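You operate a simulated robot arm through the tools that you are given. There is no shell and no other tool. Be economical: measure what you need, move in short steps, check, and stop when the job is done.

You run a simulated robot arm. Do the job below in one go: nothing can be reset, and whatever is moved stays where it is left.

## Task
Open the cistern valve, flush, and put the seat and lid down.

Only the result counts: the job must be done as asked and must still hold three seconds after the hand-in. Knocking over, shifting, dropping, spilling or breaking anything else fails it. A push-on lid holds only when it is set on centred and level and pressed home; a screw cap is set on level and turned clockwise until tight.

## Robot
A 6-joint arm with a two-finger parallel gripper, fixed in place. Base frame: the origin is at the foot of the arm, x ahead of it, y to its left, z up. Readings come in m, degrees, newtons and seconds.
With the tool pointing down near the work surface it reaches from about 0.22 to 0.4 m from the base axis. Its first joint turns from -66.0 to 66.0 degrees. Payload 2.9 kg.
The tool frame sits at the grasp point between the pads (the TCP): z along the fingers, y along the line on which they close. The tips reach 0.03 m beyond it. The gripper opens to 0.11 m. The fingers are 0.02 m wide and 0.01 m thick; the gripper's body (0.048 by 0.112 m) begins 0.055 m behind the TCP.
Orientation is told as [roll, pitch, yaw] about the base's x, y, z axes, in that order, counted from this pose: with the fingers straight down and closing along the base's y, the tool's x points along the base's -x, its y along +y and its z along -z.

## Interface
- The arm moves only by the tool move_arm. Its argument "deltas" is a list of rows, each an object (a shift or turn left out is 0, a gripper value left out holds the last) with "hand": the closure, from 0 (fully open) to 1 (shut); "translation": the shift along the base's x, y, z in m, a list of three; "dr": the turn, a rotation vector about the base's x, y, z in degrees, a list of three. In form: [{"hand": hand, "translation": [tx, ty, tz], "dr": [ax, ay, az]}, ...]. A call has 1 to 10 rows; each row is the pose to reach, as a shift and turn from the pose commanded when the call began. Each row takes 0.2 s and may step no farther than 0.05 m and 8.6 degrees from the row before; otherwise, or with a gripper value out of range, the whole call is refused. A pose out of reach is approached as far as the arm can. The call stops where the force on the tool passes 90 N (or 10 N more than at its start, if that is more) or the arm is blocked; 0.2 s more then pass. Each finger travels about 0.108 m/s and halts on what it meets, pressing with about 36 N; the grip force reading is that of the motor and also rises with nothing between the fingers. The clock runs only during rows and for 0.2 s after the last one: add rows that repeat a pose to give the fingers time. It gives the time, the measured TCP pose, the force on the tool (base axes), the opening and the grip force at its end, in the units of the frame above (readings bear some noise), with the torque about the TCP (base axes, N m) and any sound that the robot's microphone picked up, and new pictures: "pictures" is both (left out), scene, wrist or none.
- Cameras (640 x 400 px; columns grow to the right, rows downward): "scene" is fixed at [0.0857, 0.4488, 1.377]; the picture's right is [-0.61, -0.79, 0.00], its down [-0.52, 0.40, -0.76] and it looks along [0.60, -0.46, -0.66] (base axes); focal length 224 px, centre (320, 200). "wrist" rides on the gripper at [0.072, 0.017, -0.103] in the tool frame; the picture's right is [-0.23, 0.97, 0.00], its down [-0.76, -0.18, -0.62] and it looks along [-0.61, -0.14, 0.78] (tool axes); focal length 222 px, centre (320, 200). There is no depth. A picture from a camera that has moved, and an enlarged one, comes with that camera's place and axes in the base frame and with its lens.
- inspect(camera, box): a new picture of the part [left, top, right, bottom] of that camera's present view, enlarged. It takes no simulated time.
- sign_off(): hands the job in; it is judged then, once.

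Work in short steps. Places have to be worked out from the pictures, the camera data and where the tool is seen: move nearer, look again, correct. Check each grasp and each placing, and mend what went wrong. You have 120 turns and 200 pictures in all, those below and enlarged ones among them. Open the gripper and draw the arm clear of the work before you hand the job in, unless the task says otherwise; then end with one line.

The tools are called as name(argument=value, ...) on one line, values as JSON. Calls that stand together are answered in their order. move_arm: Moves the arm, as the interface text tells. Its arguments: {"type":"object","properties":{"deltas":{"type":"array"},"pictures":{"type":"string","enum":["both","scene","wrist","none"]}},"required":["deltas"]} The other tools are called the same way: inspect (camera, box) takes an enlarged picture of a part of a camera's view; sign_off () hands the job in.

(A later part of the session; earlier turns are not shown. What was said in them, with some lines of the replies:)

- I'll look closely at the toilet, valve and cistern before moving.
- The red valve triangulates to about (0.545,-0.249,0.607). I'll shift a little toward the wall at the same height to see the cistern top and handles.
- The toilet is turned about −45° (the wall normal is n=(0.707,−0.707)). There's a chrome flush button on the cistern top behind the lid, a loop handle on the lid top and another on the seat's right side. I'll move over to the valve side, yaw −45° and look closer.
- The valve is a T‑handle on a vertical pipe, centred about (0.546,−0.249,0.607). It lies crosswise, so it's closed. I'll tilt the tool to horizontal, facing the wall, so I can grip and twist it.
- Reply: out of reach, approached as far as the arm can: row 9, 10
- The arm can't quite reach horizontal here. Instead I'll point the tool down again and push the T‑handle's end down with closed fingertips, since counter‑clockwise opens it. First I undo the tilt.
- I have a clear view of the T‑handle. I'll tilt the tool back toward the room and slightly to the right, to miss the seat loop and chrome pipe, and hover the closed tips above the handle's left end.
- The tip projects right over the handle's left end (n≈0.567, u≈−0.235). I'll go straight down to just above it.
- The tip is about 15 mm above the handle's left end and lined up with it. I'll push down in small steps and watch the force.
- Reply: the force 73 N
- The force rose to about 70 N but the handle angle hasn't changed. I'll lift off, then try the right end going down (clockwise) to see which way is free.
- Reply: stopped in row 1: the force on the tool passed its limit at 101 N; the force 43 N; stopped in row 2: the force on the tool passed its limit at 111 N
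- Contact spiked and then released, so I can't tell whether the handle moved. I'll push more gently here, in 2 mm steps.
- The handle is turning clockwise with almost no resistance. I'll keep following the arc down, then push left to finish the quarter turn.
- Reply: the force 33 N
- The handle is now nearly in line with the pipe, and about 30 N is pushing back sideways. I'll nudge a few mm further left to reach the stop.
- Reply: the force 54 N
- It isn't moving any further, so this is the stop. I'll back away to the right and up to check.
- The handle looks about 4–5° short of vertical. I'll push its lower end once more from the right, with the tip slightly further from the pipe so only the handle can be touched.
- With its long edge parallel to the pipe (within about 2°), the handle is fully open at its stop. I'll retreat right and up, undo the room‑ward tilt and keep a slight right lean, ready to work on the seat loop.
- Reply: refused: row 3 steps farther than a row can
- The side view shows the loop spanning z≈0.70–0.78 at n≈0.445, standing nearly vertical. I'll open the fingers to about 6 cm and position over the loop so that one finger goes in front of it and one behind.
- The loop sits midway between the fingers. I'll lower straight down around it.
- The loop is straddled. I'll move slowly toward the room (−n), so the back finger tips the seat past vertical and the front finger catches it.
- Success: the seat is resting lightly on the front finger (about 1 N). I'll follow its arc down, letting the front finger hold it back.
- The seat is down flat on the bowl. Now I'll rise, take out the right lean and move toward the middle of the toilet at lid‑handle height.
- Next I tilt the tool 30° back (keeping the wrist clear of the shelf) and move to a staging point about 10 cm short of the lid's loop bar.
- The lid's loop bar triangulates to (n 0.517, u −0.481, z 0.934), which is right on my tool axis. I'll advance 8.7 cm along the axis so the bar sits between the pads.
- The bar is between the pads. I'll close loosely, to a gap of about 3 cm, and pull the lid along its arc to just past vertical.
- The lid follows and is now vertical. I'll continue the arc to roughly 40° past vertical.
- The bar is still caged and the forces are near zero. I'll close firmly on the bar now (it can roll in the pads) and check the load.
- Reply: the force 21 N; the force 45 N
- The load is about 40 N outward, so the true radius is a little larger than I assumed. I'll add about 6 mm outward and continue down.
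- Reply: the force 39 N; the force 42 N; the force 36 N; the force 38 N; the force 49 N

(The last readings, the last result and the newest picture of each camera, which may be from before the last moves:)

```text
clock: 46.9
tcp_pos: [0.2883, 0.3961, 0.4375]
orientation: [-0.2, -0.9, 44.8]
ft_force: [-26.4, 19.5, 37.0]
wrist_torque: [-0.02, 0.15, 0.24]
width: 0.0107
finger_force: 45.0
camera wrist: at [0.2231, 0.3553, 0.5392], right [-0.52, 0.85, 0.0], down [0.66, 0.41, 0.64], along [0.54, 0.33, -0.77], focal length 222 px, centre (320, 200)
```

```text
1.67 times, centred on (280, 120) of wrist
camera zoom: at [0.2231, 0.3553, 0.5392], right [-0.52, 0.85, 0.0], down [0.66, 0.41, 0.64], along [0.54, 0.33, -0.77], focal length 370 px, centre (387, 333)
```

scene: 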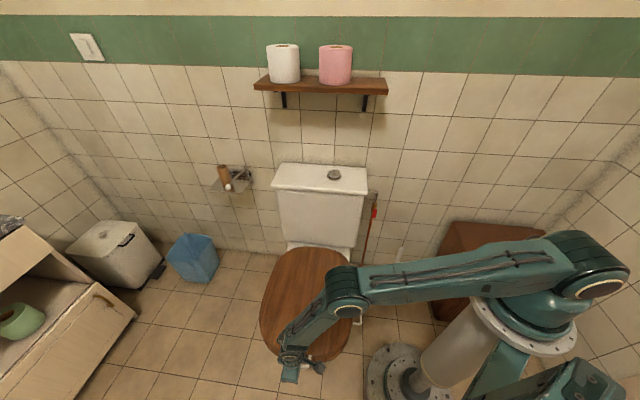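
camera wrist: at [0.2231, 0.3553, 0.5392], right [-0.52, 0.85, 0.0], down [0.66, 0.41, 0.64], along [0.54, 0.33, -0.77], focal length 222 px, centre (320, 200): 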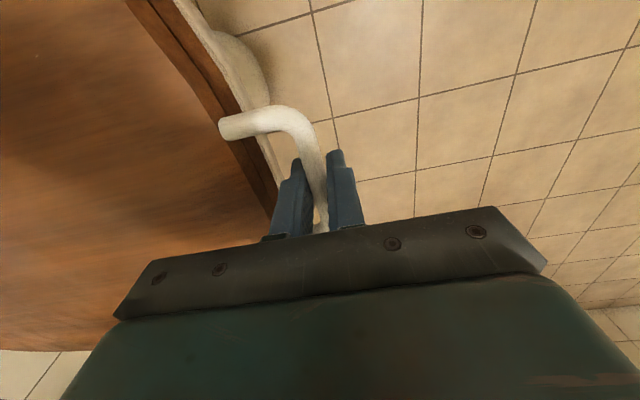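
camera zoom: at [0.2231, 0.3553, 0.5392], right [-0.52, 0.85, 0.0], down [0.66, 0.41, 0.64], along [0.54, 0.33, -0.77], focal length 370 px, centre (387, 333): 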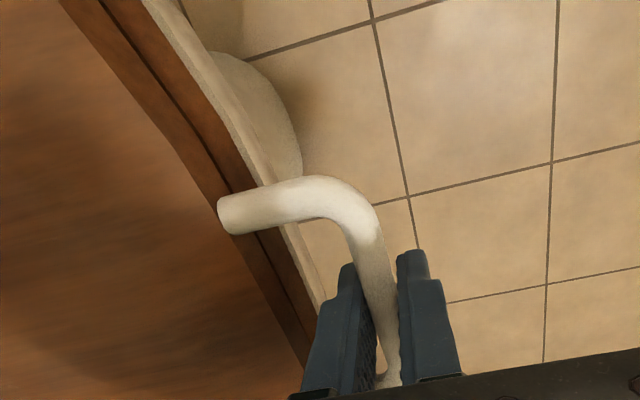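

The lid now rests on the seat (37 N upward reaction). I'll open slightly and lift straight out.

move_arm(deltas=[{"hand": 0.8, "translation": [0, 0, 0.002]}, {"hand": 0.8, "translation": [0, 0, 0.002]}, {"translation": [0, 0, 0.02]}, {"translation": [0, 0, 0.05]}, {"translation": [0, 0, 0.09]}, {"translation": [0, 0, 0.13]}, {"translation": [0, 0, 0.17]}, {"translation": [0, 0, 0.22]}, {"translation": [0, 0, 0.27]}, {"translation": [0, 0, 0.32]}], pictures="both")

```text
clock: 49.1
tcp_pos: [0.2906, 0.3891, 0.759]
orientation: [-1.0, -0.9, 44.2]
ft_force: [-1.2, -0.5, 1.1]
wrist_torque: [0.0, -0.03, -0.02]
width: 0.0218
finger_force: 0.0
camera wrist: at [0.224, 0.3506, 0.861], right [-0.52, 0.86, -0.01], down [0.66, 0.4, 0.64], along [0.55, 0.32, -0.77], focal length 222 px, centre (320, 200)
```

scene: 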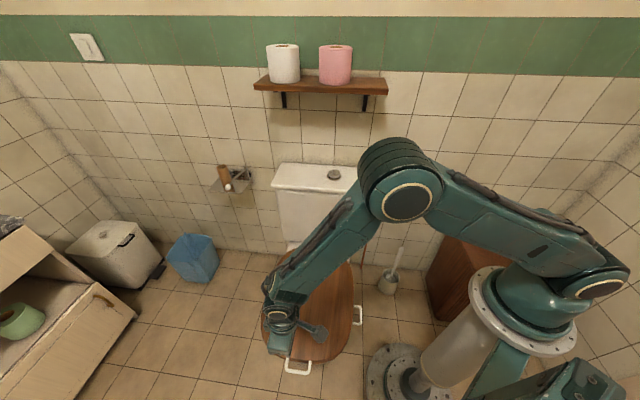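
wrist: 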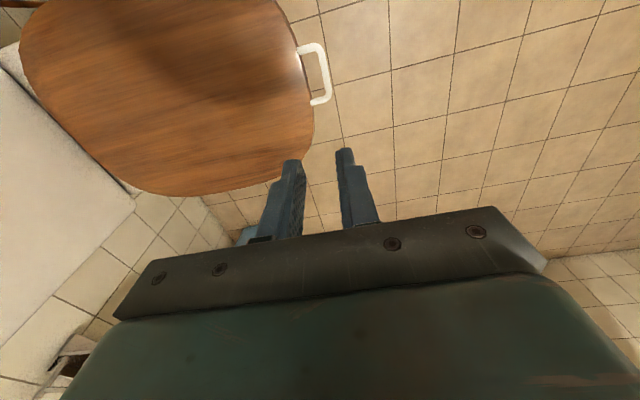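

Lid and seat are both down. Now for the flush button: I'll zoom in on it.

inspect(camera="scene", box=[265, 145, 385, 225])

```text
5.00 times, centred on (325, 185) of scene
camera zoom: at [0.0857, 0.4488, 1.377], right [-0.61, -0.79, 0.0], down [-0.52, 0.4, -0.76], along [0.6, -0.46, -0.66], focal length 1120 px, centre (295, 275)
```

zoom: 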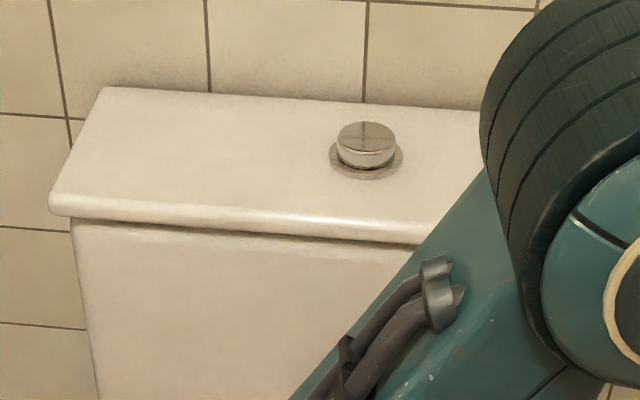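

Button top is at about (0.713,−0.115,0.811). I'll close the fingers, tilt 30° back and travel toward it well above the lid.

move_arm(deltas=[{"hand": 1, "translation": [0.02, -0.024, 0.035], "dr": [-2.1, -2.1, 0]}, {"hand": 1, "translation": [0.048, -0.058, 0.055], "dr": [-4.2, -4.2, 0]}, {"translation": [0.077, -0.093, 0.07], "dr": [-6.3, -6.3, 0]}, {"translation": [0.106, -0.128, 0.085], "dr": [-8.4, -8.4, 0]}, {"translation": [0.135, -0.163, 0.1], "dr": [-10.5, -10.5, 0]}, {"translation": [0.164, -0.198, 0.115], "dr": [-12.6, -12.6, 0]}, {"translation": [0.193, -0.233, 0.13], "dr": [-14.7, -14.7, 0]}, {"translation": [0.222, -0.268, 0.145], "dr": [-16.8, -16.8, 0]}, {"translation": [0.251, -0.303, 0.16], "dr": [-19, -19, 0]}, {"translation": [0.28, -0.338, 0.165], "dr": [-21.2, -21.2, 0]}], pictures="none")

move_arm(deltas=[{"translation": [0.03, -0.037, 0]}, {"translation": [0.06, -0.073, 0]}, {"translation": [0.09, -0.107, 0]}, {"translation": [0.108, -0.132, 0]}], pictures="both")

inspect(camera="wrist", box=[200, 40, 440, 240])

```text
clock: 51.3
tcp_pos: [0.5701, 0.0555, 0.9216]
orientation: [-30.9, -1.2, 44.9]
ft_force: [0.1, -0.2, 0.1]
wrist_torque: [-0.01, 0.01, 0.01]
width: 0.0001
finger_force: 36.3
```

```text
clock: 52.3
tcp_pos: [0.6798, -0.0768, 0.9197]
orientation: [-30.8, -1.2, 44.9]
ft_force: [-0.4, -0.1, -0.8]
wrist_torque: [0.01, 0.01, 0.0]
width: 0.0
finger_force: 36.0
camera wrist: at [0.5782, -0.0816, 0.9971], right [-0.42, 0.76, -0.49], down [0.41, 0.65, 0.64], along [0.81, 0.07, -0.59], focal length 222 px, centre (320, 200)
```

scene: 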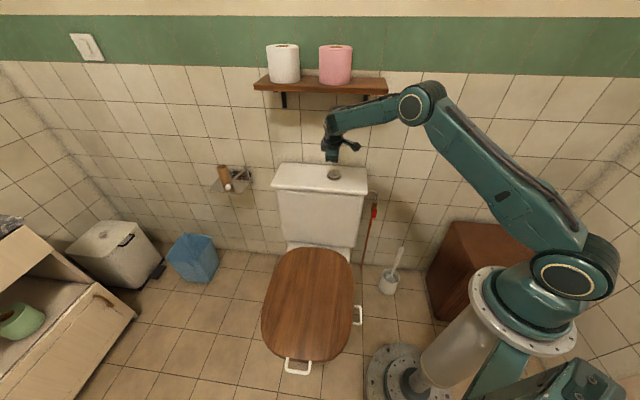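
wrist: 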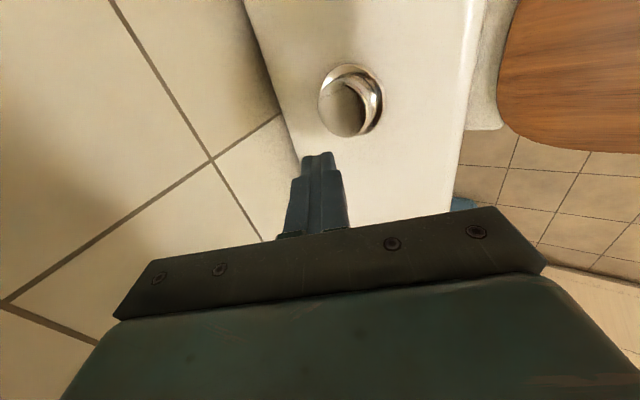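

```text
2.00 times, centred on (320, 140) of wrist
camera zoom: at [0.5782, -0.0816, 0.9971], right [-0.42, 0.76, -0.49], down [0.41, 0.65, 0.64], along [0.81, 0.07, -0.59], focal length 444 px, centre (320, 320)
```

zoom: 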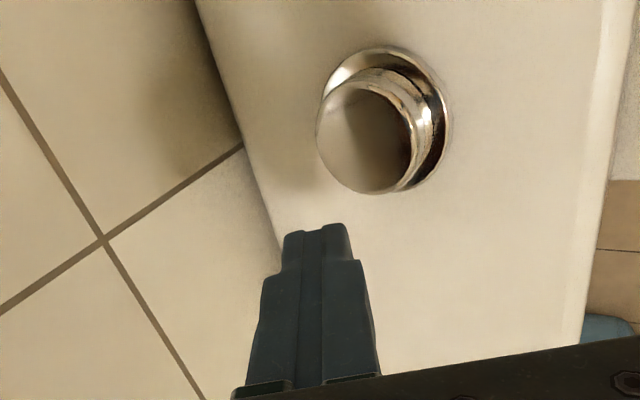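

The button is just ahead of and below the tip. I'll move over it and descend to just above its top.

move_arm(deltas=[{"translation": [0.0175, -0.0235, 0]}, {"translation": [0.0175, -0.0235, -0.04]}, {"translation": [0.0175, -0.0235, -0.07]}], pictures="wrist")

inspect(camera="wrist", box=[200, 40, 440, 240])

inspect(camera="scene", box=[265, 125, 385, 205])

```text
clock: 53.1
tcp_pos: [0.696, -0.1011, 0.8505]
orientation: [-30.9, -1.1, 44.8]
ft_force: [-0.7, 0.0, 3.2]
wrist_torque: [-0.06, 0.06, 0.0]
width: 0.0
finger_force: 35.7
camera wrist: at [0.5954, -0.1058, 0.9287], right [-0.42, 0.76, -0.5], down [0.41, 0.65, 0.64], along [0.81, 0.07, -0.59], focal length 222 px, centre (320, 200)
```

wrist: 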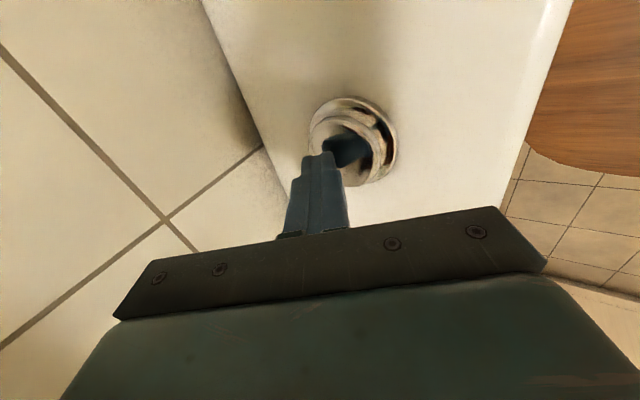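

```text
2.00 times, centred on (320, 140) of wrist
camera zoom: at [0.5954, -0.1058, 0.9287], right [-0.42, 0.76, -0.5], down [0.41, 0.65, 0.64], along [0.81, 0.07, -0.59], focal length 444 px, centre (320, 320)
```

zoom: 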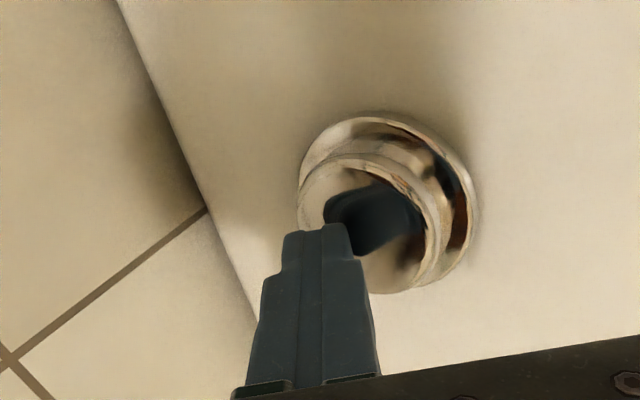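

```text
5.00 times, centred on (325, 165) of scene
camera zoom: at [0.0856, 0.4488, 1.377], right [-0.61, -0.79, 0.0], down [-0.52, 0.4, -0.76], along [0.6, -0.46, -0.66], focal length 1120 px, centre (295, 375)
```

zoom: 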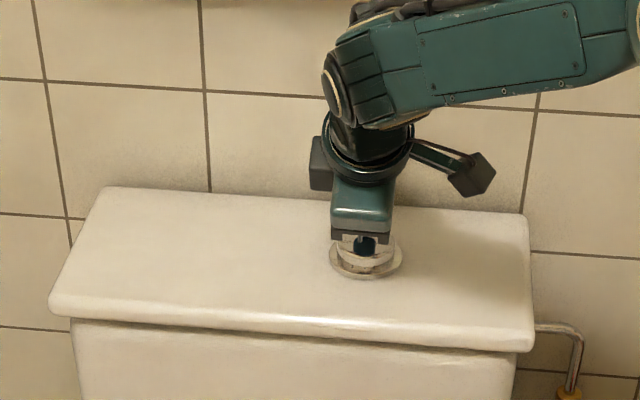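

The tip is centred on the button with light contact (3 N). I'll press down in 3 mm steps and hold.

move_arm(deltas=[{"translation": [0, 0, -0.003]}, {"translation": [0, 0, -0.006]}, {"translation": [0, 0, -0.009]}, {"translation": [0, 0, -0.012]}, {"translation": [0, 0, -0.015]}, {"translation": [0, 0, -0.015]}], pictures="wrist")

inspect(camera="wrist", box=[200, 40, 440, 240])

```text
clock: 54.5
tcp_pos: [0.6982, -0.1022, 0.8398]
orientation: [-31.3, -1.6, 44.9]
ft_force: [-10.2, 7.7, 29.8]
wrist_torque: [-0.02, 0.17, -0.02]
width: 0.0
finger_force: 35.6
heard: click
camera wrist: at [0.5966, -0.1068, 0.9175], right [-0.42, 0.76, -0.5], down [0.41, 0.65, 0.64], along [0.81, 0.07, -0.58], focal length 222 px, centre (320, 200)
```

wrist: 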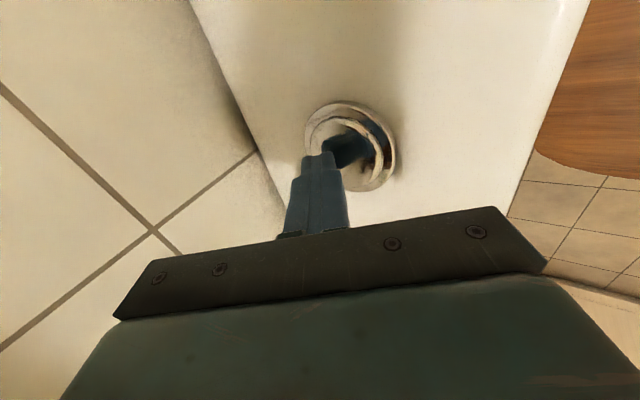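

```text
2.00 times, centred on (320, 140) of wrist
camera zoom: at [0.5966, -0.1068, 0.9175], right [-0.42, 0.76, -0.5], down [0.41, 0.65, 0.64], along [0.81, 0.07, -0.58], focal length 444 px, centre (320, 320)
```

zoom: 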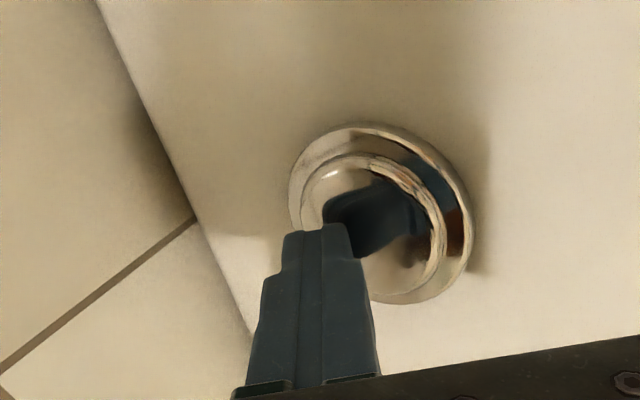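

I heard a click and the button sank. I'll release upward and listen.

move_arm(deltas=[{"translation": [0, 0, 0.015]}, {"translation": [-0.01, 0.01, 0.05]}, {"translation": [-0.03, 0.03, 0.08]}, {"translation": [-0.05, 0.05, 0.11]}, {"translation": [-0.08, 0.08, 0.13]}, {"translation": [-0.11, 0.11, 0.14]}, {"translation": [-0.14, 0.14, 0.15]}, {"translation": [-0.17, 0.17, 0.16]}, {"hand": 0.3, "translation": [-0.17, 0.17, 0.16]}, {"hand": 0.3, "translation": [-0.17, 0.17, 0.16]}], pictures="both")

inspect(camera="scene", box=[245, 150, 405, 390])

inspect(camera="scene", box=[330, 160, 400, 230])

```text
clock: 56.7
tcp_pos: [0.5262, 0.0679, 0.9946]
orientation: [-30.8, -1.1, 44.8]
ft_force: [0.2, 0.4, 0.8]
wrist_torque: [0.04, -0.02, -0.02]
width: 0.0769
finger_force: 0.1
camera wrist: at [0.4248, 0.0624, 1.0735], right [-0.42, 0.76, -0.49], down [0.41, 0.65, 0.64], along [0.81, 0.07, -0.59], focal length 222 px, centre (320, 200)
```

scene: 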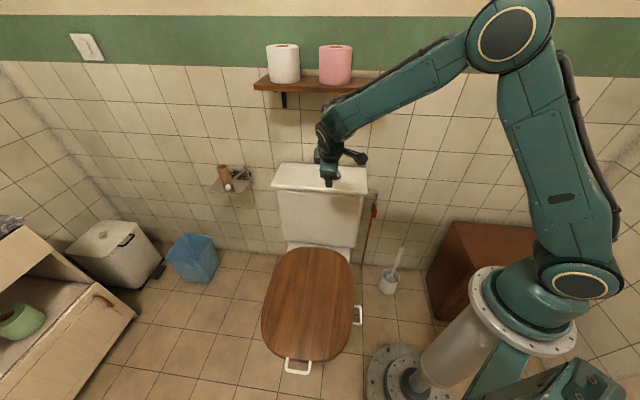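
wrist: 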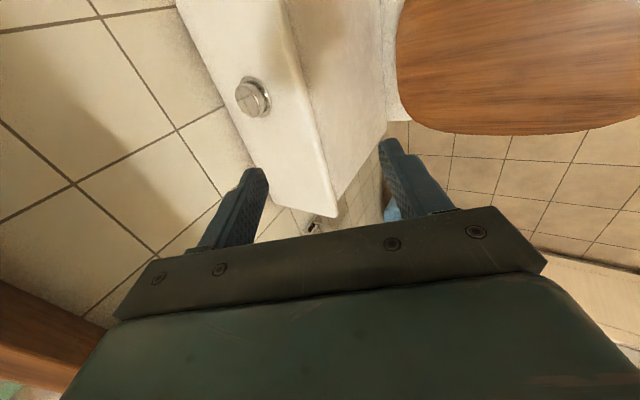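

```text
1.67 times, centred on (325, 270) of scene
camera zoom: at [0.0857, 0.4488, 1.377], right [-0.61, -0.79, 0.0], down [-0.52, 0.4, -0.76], along [0.6, -0.46, -0.66], focal length 373 px, centre (312, 83)
```

zoom: 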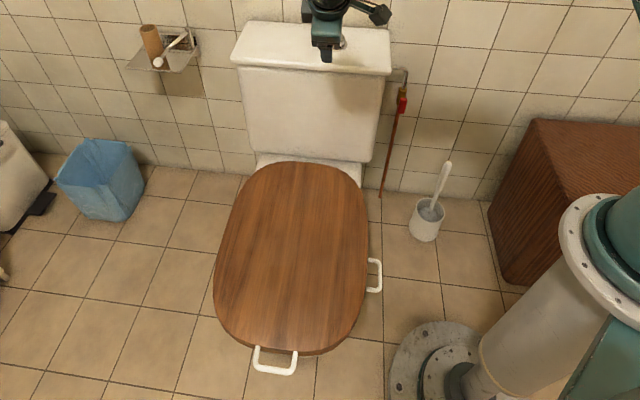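

```text
5.71 times, centred on (365, 195) of scene
camera zoom: at [0.0857, 0.4488, 1.377], right [-0.61, -0.79, 0.0], down [-0.52, 0.4, -0.76], along [0.6, -0.46, -0.66], focal length 1280 px, centre (63, 229)
```

zoom: 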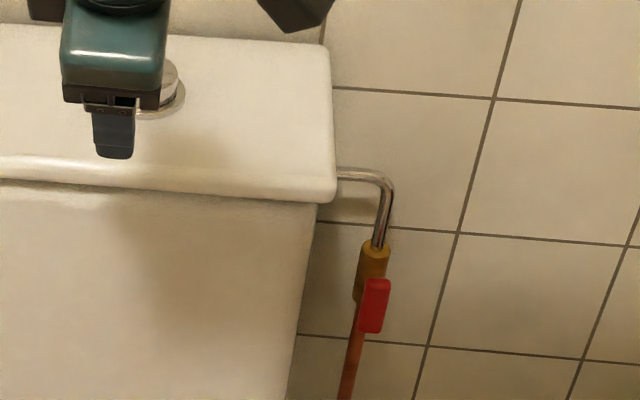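

Everything is in its final state: the T‑handle lines up with the pipe, the button clicked and sprang back, and the seat and lid lie flat. The gripper is open and the arm is clear, so I'm handing in.

sign_off()

```text
The job is handed in.
```

I opened the cistern valve, lowered the seat and lid, and then flushed with the lid already closed; I heard the button click but no sound of water.
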